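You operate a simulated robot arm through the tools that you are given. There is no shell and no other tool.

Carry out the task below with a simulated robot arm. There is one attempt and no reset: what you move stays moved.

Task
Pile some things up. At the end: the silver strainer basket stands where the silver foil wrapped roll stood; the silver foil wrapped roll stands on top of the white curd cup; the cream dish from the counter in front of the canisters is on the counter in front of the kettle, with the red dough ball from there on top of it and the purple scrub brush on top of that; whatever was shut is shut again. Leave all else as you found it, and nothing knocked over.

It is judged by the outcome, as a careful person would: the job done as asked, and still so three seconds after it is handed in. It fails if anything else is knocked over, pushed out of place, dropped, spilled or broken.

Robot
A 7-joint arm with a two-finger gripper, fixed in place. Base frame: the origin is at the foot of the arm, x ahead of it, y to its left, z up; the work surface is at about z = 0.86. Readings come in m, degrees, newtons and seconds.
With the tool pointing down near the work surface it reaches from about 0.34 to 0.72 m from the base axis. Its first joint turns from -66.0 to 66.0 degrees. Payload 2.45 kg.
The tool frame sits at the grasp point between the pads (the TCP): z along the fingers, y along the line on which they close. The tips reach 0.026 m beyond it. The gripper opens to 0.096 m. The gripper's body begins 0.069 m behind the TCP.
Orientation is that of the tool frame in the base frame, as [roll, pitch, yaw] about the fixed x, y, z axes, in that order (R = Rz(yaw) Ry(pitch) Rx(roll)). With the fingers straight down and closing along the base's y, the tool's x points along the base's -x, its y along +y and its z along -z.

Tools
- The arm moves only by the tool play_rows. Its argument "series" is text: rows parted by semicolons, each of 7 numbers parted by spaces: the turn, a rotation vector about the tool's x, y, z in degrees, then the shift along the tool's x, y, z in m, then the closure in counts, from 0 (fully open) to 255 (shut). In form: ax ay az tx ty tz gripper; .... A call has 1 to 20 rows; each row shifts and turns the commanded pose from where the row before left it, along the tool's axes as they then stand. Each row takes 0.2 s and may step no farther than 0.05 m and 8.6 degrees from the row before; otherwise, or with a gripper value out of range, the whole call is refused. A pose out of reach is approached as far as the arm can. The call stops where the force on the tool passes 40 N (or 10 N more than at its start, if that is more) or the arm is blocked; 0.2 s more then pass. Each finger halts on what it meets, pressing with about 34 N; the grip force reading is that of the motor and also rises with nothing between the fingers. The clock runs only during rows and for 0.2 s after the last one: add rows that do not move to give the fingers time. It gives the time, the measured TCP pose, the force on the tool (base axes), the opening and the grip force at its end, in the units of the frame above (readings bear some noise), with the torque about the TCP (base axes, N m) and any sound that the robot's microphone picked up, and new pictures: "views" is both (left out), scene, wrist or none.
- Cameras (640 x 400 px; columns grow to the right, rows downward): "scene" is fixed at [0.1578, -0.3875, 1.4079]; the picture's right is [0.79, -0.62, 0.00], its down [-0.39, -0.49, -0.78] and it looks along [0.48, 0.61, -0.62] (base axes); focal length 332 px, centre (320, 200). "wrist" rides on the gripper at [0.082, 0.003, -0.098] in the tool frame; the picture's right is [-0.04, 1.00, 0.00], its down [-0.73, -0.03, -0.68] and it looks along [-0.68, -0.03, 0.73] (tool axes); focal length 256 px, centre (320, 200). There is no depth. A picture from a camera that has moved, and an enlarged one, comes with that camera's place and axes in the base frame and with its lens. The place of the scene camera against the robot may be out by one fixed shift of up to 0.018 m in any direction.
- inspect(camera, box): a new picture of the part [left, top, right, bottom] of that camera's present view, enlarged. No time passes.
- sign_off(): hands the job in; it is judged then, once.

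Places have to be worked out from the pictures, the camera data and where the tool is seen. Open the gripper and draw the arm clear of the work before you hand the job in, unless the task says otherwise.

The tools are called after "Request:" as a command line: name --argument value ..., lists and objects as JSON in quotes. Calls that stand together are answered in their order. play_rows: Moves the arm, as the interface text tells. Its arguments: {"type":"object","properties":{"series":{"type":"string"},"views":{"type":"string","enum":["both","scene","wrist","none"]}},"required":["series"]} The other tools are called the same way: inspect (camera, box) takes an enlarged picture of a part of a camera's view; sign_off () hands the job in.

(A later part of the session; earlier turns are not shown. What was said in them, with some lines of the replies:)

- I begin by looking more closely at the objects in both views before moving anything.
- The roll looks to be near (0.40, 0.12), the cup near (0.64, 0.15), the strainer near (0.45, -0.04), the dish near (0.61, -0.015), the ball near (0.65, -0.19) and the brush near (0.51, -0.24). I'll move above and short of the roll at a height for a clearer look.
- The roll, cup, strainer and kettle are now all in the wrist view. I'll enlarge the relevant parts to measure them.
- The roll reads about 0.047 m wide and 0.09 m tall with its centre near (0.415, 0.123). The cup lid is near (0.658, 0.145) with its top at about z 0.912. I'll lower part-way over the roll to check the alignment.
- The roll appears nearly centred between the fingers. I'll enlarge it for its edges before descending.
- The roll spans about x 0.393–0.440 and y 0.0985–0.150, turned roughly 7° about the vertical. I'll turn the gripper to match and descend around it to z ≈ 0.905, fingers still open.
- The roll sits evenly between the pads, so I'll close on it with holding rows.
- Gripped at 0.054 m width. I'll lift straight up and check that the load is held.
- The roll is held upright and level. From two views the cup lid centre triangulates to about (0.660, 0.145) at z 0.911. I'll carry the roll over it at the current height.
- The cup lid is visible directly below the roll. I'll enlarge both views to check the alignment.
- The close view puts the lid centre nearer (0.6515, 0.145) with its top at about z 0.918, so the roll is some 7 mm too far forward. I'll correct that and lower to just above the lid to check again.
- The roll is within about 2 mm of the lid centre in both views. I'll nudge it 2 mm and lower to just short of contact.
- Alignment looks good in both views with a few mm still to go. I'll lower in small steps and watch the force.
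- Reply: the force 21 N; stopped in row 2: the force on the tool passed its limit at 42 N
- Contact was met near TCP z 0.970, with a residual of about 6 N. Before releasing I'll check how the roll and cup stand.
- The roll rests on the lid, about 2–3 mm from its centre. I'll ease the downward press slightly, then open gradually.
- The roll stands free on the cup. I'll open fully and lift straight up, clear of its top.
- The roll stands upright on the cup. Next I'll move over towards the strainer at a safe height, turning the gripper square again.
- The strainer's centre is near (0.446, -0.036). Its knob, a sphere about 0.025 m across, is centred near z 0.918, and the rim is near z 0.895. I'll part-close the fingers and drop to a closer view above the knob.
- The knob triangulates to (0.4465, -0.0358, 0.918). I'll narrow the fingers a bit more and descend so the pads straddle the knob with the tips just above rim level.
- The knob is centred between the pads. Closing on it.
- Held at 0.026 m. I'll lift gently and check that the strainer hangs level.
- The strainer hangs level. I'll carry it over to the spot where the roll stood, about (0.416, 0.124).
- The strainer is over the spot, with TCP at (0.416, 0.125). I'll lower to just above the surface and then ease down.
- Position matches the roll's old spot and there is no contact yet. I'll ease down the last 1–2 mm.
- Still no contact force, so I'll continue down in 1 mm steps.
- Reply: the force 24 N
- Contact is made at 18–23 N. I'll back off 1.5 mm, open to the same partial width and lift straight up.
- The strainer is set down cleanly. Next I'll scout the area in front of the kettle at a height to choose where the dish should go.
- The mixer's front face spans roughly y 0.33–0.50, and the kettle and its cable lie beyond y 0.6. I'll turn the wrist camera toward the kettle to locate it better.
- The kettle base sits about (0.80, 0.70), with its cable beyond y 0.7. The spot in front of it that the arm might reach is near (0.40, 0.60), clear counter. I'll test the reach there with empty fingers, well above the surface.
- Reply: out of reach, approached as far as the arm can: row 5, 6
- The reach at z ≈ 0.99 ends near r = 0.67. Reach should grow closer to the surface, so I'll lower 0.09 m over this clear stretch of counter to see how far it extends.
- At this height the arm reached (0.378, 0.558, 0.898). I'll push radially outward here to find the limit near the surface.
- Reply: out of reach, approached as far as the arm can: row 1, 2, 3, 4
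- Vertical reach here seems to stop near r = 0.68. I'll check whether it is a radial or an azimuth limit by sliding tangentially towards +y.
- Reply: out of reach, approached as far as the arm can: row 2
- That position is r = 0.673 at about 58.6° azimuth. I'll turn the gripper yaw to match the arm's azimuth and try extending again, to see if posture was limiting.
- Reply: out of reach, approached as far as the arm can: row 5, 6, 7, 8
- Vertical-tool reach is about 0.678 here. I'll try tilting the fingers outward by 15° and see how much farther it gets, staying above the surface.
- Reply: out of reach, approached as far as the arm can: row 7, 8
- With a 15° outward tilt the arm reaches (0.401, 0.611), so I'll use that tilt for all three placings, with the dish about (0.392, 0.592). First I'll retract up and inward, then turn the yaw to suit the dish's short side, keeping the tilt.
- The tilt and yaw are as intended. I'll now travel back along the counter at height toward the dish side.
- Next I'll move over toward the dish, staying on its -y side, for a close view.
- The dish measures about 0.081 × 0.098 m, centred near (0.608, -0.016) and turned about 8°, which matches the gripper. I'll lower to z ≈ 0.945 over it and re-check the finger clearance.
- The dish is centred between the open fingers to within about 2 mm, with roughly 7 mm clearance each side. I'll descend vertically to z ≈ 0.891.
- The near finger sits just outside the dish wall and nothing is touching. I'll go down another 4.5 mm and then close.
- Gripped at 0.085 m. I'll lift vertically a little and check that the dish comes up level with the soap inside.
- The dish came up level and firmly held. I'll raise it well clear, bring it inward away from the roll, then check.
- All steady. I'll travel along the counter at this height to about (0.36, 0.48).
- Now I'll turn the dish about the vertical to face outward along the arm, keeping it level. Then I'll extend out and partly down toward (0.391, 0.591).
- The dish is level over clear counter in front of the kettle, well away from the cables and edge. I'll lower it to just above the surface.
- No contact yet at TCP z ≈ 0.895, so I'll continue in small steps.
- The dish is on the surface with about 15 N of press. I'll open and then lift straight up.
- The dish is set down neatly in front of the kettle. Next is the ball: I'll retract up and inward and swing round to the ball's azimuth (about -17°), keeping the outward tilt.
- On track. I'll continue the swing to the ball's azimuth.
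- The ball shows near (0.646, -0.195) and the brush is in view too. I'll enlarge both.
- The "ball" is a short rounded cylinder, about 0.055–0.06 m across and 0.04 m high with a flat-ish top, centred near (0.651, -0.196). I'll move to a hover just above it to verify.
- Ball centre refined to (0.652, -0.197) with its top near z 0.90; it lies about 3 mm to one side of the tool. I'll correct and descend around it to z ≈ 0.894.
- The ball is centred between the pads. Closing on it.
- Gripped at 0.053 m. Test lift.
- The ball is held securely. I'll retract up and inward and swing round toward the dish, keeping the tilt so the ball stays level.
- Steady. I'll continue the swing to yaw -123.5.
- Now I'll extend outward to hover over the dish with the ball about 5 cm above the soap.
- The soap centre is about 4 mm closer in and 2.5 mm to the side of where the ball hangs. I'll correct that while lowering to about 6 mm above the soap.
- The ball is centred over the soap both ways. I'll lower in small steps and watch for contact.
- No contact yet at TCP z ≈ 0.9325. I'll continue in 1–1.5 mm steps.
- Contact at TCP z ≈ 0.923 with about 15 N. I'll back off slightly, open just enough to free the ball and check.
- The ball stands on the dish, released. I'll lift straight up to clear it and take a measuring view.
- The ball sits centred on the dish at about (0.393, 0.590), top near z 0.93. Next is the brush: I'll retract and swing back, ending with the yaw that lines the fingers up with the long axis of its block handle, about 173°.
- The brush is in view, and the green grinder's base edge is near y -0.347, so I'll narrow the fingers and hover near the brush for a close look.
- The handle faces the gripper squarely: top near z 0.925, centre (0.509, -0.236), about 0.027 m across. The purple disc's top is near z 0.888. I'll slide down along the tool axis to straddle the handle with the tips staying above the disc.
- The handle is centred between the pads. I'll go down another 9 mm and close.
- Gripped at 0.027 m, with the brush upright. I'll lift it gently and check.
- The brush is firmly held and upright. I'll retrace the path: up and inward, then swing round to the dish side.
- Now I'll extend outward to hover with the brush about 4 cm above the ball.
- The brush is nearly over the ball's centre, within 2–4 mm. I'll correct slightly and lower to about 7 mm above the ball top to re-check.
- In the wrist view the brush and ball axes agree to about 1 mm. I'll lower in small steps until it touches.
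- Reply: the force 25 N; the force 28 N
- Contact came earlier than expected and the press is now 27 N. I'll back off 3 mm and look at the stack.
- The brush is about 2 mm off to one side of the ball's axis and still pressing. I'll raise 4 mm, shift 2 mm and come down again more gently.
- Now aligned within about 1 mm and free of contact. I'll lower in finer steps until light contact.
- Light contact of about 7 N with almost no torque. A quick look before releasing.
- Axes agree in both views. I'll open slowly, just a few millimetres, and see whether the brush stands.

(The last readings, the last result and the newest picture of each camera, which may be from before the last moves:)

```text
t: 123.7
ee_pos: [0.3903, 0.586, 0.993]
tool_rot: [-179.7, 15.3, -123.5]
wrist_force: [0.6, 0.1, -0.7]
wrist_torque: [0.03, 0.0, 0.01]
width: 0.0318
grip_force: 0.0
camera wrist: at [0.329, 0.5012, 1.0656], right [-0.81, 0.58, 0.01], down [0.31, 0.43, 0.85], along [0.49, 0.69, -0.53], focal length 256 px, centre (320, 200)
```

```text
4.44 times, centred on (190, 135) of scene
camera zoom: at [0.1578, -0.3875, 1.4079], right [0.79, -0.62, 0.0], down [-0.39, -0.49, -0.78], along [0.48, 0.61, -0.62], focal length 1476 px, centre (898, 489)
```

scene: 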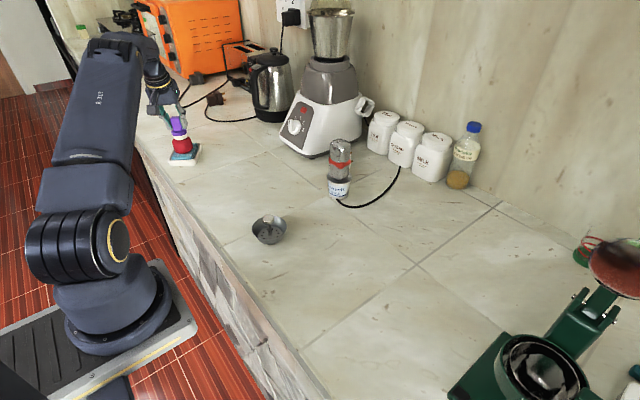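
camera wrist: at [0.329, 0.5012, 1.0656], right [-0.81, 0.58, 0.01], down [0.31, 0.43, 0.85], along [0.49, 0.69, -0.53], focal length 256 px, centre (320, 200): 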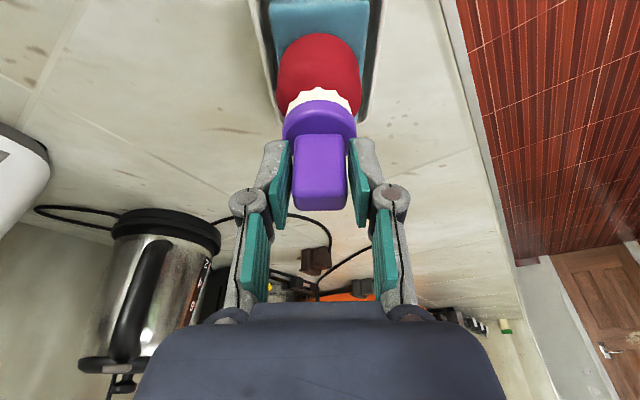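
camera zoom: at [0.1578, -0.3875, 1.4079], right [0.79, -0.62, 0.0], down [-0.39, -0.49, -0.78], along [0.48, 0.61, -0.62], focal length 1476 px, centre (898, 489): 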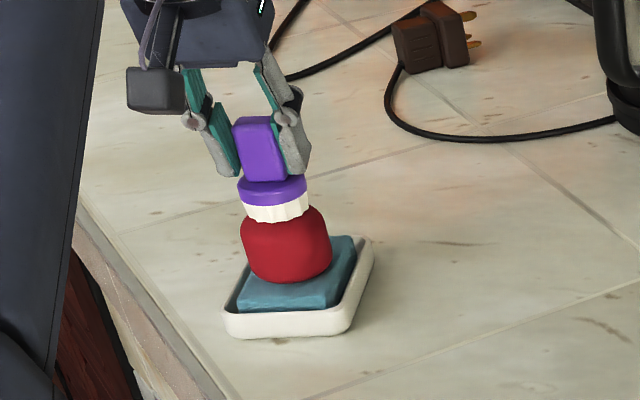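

The brush stands free with nothing holding it. I'll open a little wider, wait, and lift straight up past the handle top.

Request:
play_rows --series "0 0 0 0 0 0 150; 0 0 0 0 0 0 125; 0 0 0 0 0 0 105; 0 0 0 0 0 0 100; 0 0 0 0 0 0 100; 0 0 0 -0.0013 0 -0.0048 100; 0 0 0 -0.0026 0 -0.0097 100; 0 0 0 -0.0026 0 -0.0097 100; 0 0 0 -0.0026 0 -0.0097 100; 0 0 0 -0.0026 0 -0.0097 100; 0 0 0 0 0 0 100" --views "both"

Request:
inspect --camera "scene" --box '[150, 90, 230, 180]'

Request:
inspect --camera "wrist" --box '[220, 0, 420, 140]'

```text
t: 126.1
ee_pos: [0.3896, 0.5865, 1.0369]
tool_rot: [-179.8, 15.2, -123.5]
wrist_force: [-0.2, -0.1, -0.5]
wrist_torque: [0.03, -0.01, 0.05]
width: 0.0583
grip_force: 0.0
camera wrist: at [0.3283, 0.5014, 1.1115], right [-0.81, 0.58, 0.01], down [0.31, 0.43, 0.85], along [0.49, 0.69, -0.53], focal length 256 px, centre (320, 200)
```

scene: 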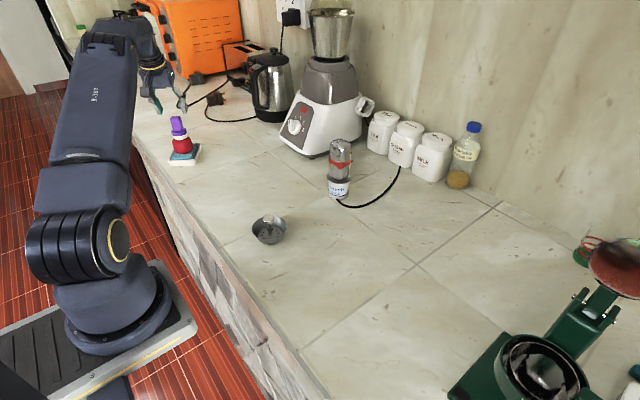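
wrist: 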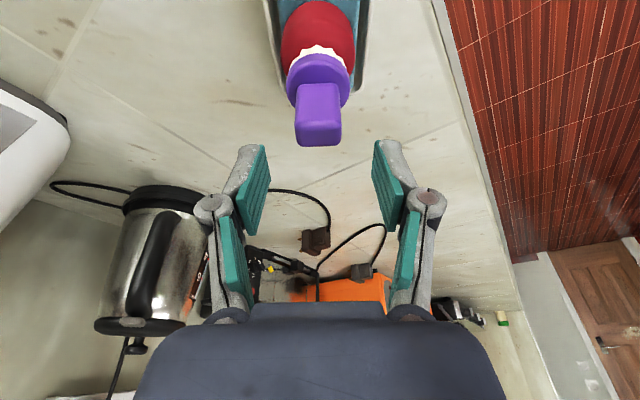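

```text
4.44 times, centred on (190, 135) of scene
camera zoom: at [0.1578, -0.3875, 1.4079], right [0.79, -0.62, 0.0], down [-0.39, -0.49, -0.78], along [0.48, 0.61, -0.62], focal length 1476 px, centre (898, 489)
```

zoom: 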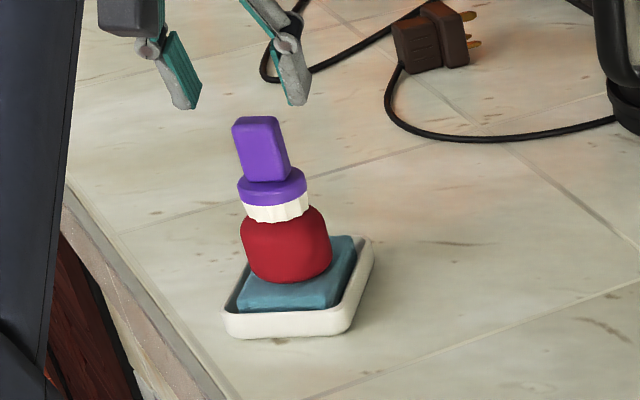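

```text
2.86 times, centred on (320, 70) of wrist
camera zoom: at [0.3283, 0.5014, 1.1115], right [-0.81, 0.58, 0.01], down [0.31, 0.43, 0.85], along [0.49, 0.69, -0.53], focal length 731 px, centre (320, 571)
```

zoom: 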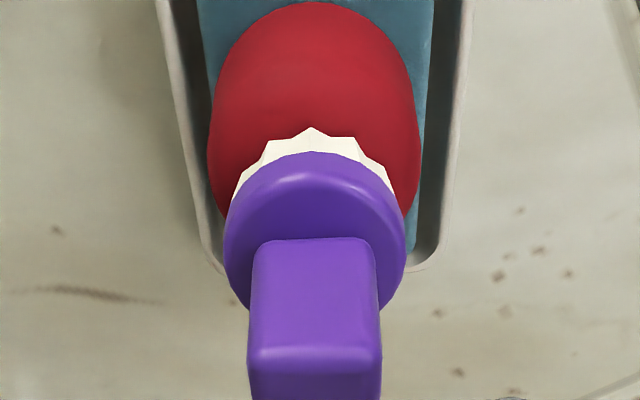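

The stack is standing. I'll draw back up and inward, well clear of it.

Request:
play_rows --series "0 0 0 -0.0026 0 -0.0097 100; 0 0 0 -0.0026 0 -0.0097 100; 0 0 0 0.02 0 -0.0172 100; 0 0 0 0.03 0 -0.0258 100; 0 0 0 0.03 0 -0.0258 60; 0 0 0 0.03 0 -0.0258 0; 0 0 0 0.03 0 -0.0258 0; 0 0 0 0.03 0 -0.0258 0; 1.42 0 5.31 0.001 -0.043 0 0; 1.42 0 5.31 0.002 -0.043 0 0; 1.42 0 5.31 0.002 -0.043 0 0; 1.42 0 5.31 0.002 -0.043 0 0; 1.42 0 5.31 0.002 -0.043 0 0; 1.42 0 5.31 0.002 -0.043 0 0; 1.42 0 5.31 0.002 -0.043 0 0; 1.42 0 5.31 0.002 -0.043 0 0; 0 7.5 0 0 0 0 0; 0 7.5 0 0 0 0 0; 0 0 0 0 0 0 0" --views "both"

Request:
inspect --camera "scene" --box '[150, 90, 230, 180]'

Request:
inspect --camera "scene" --box '[240, 120, 400, 260]'

```text
t: 130.1
ee_pos: [0.4688, 0.1407, 1.1504]
tool_rot: [179.9, 0.2, -167.5]
wrist_force: [-1.1, -0.1, 0.7]
wrist_torque: [0.01, -0.02, 0.01]
width: 0.0961
grip_force: 0.0
camera wrist: at [0.3879, 0.1262, 1.2479], right [-0.18, 0.98, 0.0], down [0.72, 0.13, 0.68], along [0.67, 0.12, -0.73], focal length 256 px, centre (320, 200)
```

scene: 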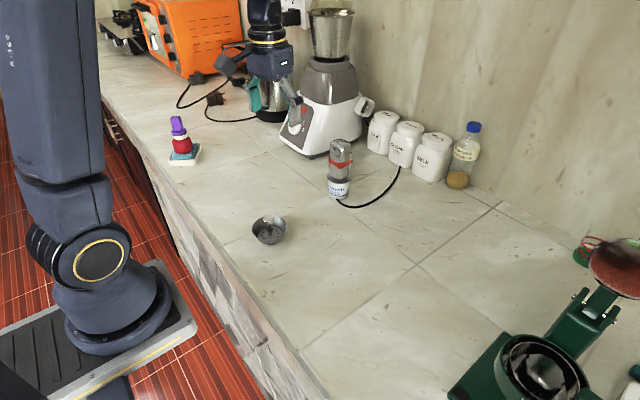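
wrist: 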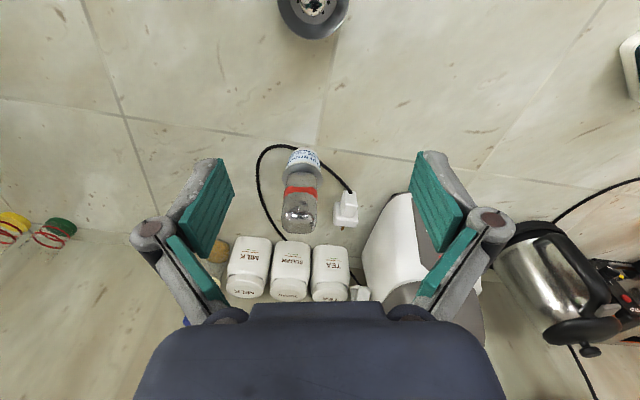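

```text
4.44 times, centred on (190, 135) of scene
camera zoom: at [0.1578, -0.3875, 1.4079], right [0.79, -0.62, 0.0], down [-0.39, -0.49, -0.78], along [0.48, 0.61, -0.62], focal length 1476 px, centre (898, 489)
```

zoom: 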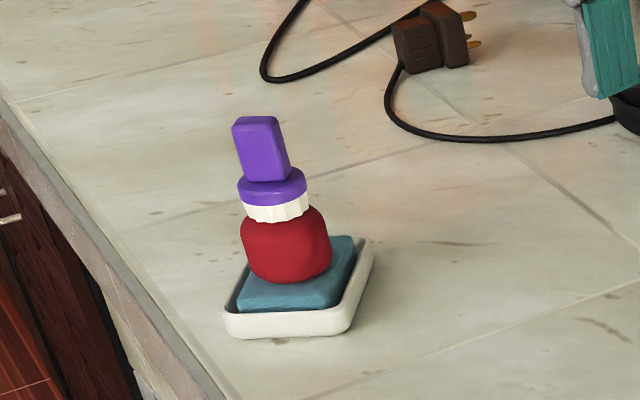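

```text
2.86 times, centred on (320, 190) of scene
camera zoom: at [0.1578, -0.3875, 1.4079], right [0.79, -0.62, 0.0], down [-0.39, -0.49, -0.78], along [0.48, 0.61, -0.62], focal length 949 px, centre (320, 229)
```

zoom: 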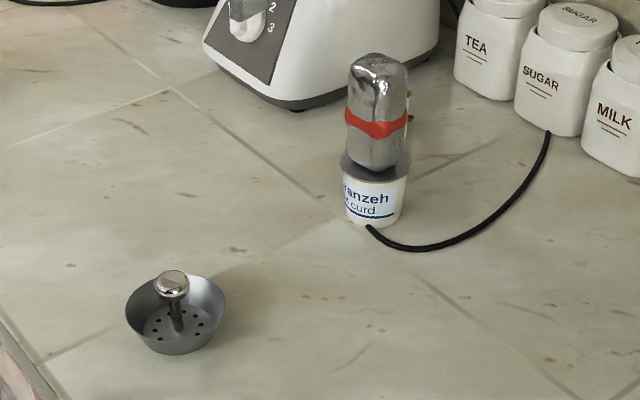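

Everything is standing: roll on the cup, strainer in its place, and dish, ball and brush stacked in front of the kettle. I'll move the arm back to its start area, open, and wait to confirm nothing shifts.

Request:
play_rows --series "0 0 0 0 0 -0.03 0; 0 0 3.1 0.0126 -0.0378 -0.007 0; 0 0 3.1 0.0126 -0.0378 -0.007 0; 0 0 3.1 0.0126 -0.0378 -0.007 0; 0 0 3.1 0.0126 -0.0378 0 0; 0 0 0 0 0 0 0; 0 0 0 0 0 0 0; 0 0 0 0 0 0 0; 0 0 0 0 0 0 0; 0 0 0 0 0 0 0; 0 0 0 0 0 0 0; 0 0 0 0 0 0 0; 0 0 0 0 0 0 0; 0 0 0 0 0 0 0; 0 0 0 0 0 0 0" --views "both"

Request:
inspect --camera "scene" --box '[150, 90, 230, 180]'

Request:
inspect --camera "scene" --box '[220, 130, 420, 290]'

```text
t: 133.3
ee_pos: [0.4409, -0.0135, 1.2018]
tool_rot: [179.9, 0.3, -179.9]
wrist_force: [0.6, -0.2, 1.3]
wrist_torque: [-0.01, -0.01, -0.02]
width: 0.096
grip_force: 0.0
camera wrist: at [0.3577, -0.0108, 1.2988], right [0.04, 1.0, 0.0], down [0.73, -0.03, 0.68], along [0.68, -0.02, -0.73], focal length 256 px, centre (320, 200)
```

scene: 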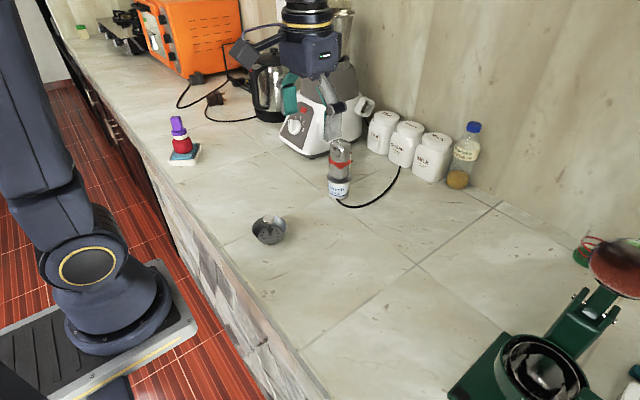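
wrist: 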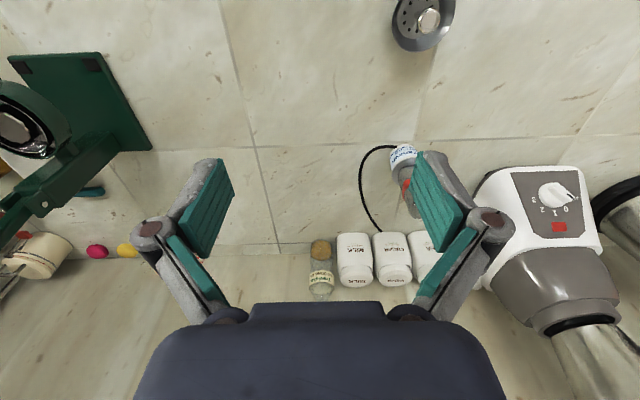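

```text
4.44 times, centred on (190, 135) of scene
camera zoom: at [0.1578, -0.3875, 1.4079], right [0.79, -0.62, 0.0], down [-0.39, -0.49, -0.78], along [0.48, 0.61, -0.62], focal length 1476 px, centre (898, 489)
```

zoom: 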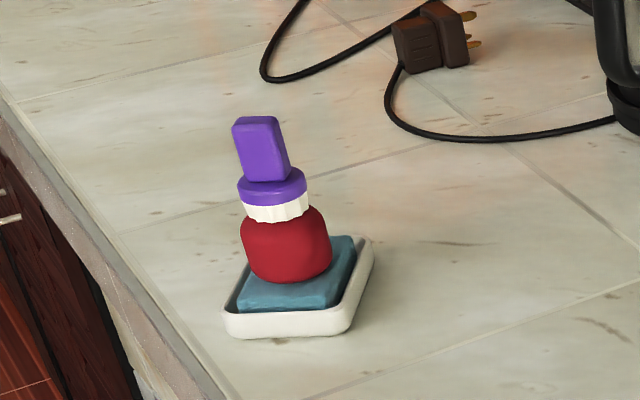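

```text
2.50 times, centred on (320, 210) of scene
camera zoom: at [0.1578, -0.3875, 1.4079], right [0.79, -0.62, 0.0], down [-0.39, -0.49, -0.78], along [0.48, 0.61, -0.62], focal length 830 px, centre (320, 175)
```

zoom: 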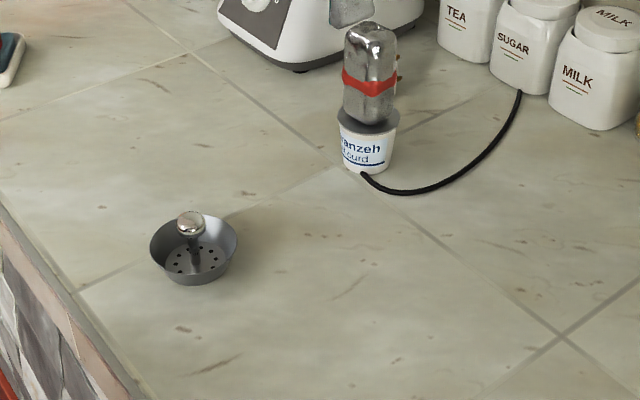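

The stack and the roll have not moved over several seconds. The strainer stands in the roll's old place, nothing else is disturbed, and the gripper is open and clear. I'm handing in.

Request:
sign_off

```text
The job is handed in.
```

I finished the pile and handed it in. All the moved items stood still for several seconds before I did, and I don't know the verdict yet.

- **Roll:** it stands upright on the lid of the curd cup, within a few millimetres of the lid's centre.
- **Strainer:** it stands where the roll stood. The wrist camera puts it on the spot; the scene camera suggests it could be up to about 1 cm off.
- **Dish stack:** the cream dish is on the counter in front of the kettle, with the red dough ball on it and the purple brush on the ball. The blue bar stayed in the dish, so the ball rests on that bar.
- **Dish position:** I put it about as close to the kettle as the arm could reach. It is near the front edge of the counter and slightly to the mixer side, not squarely in line with the kettle.
- **Everything else:** nothing was knocked over or shifted that I could see. Nothing needed opening or shutting. The gripper is open and clear of the work.
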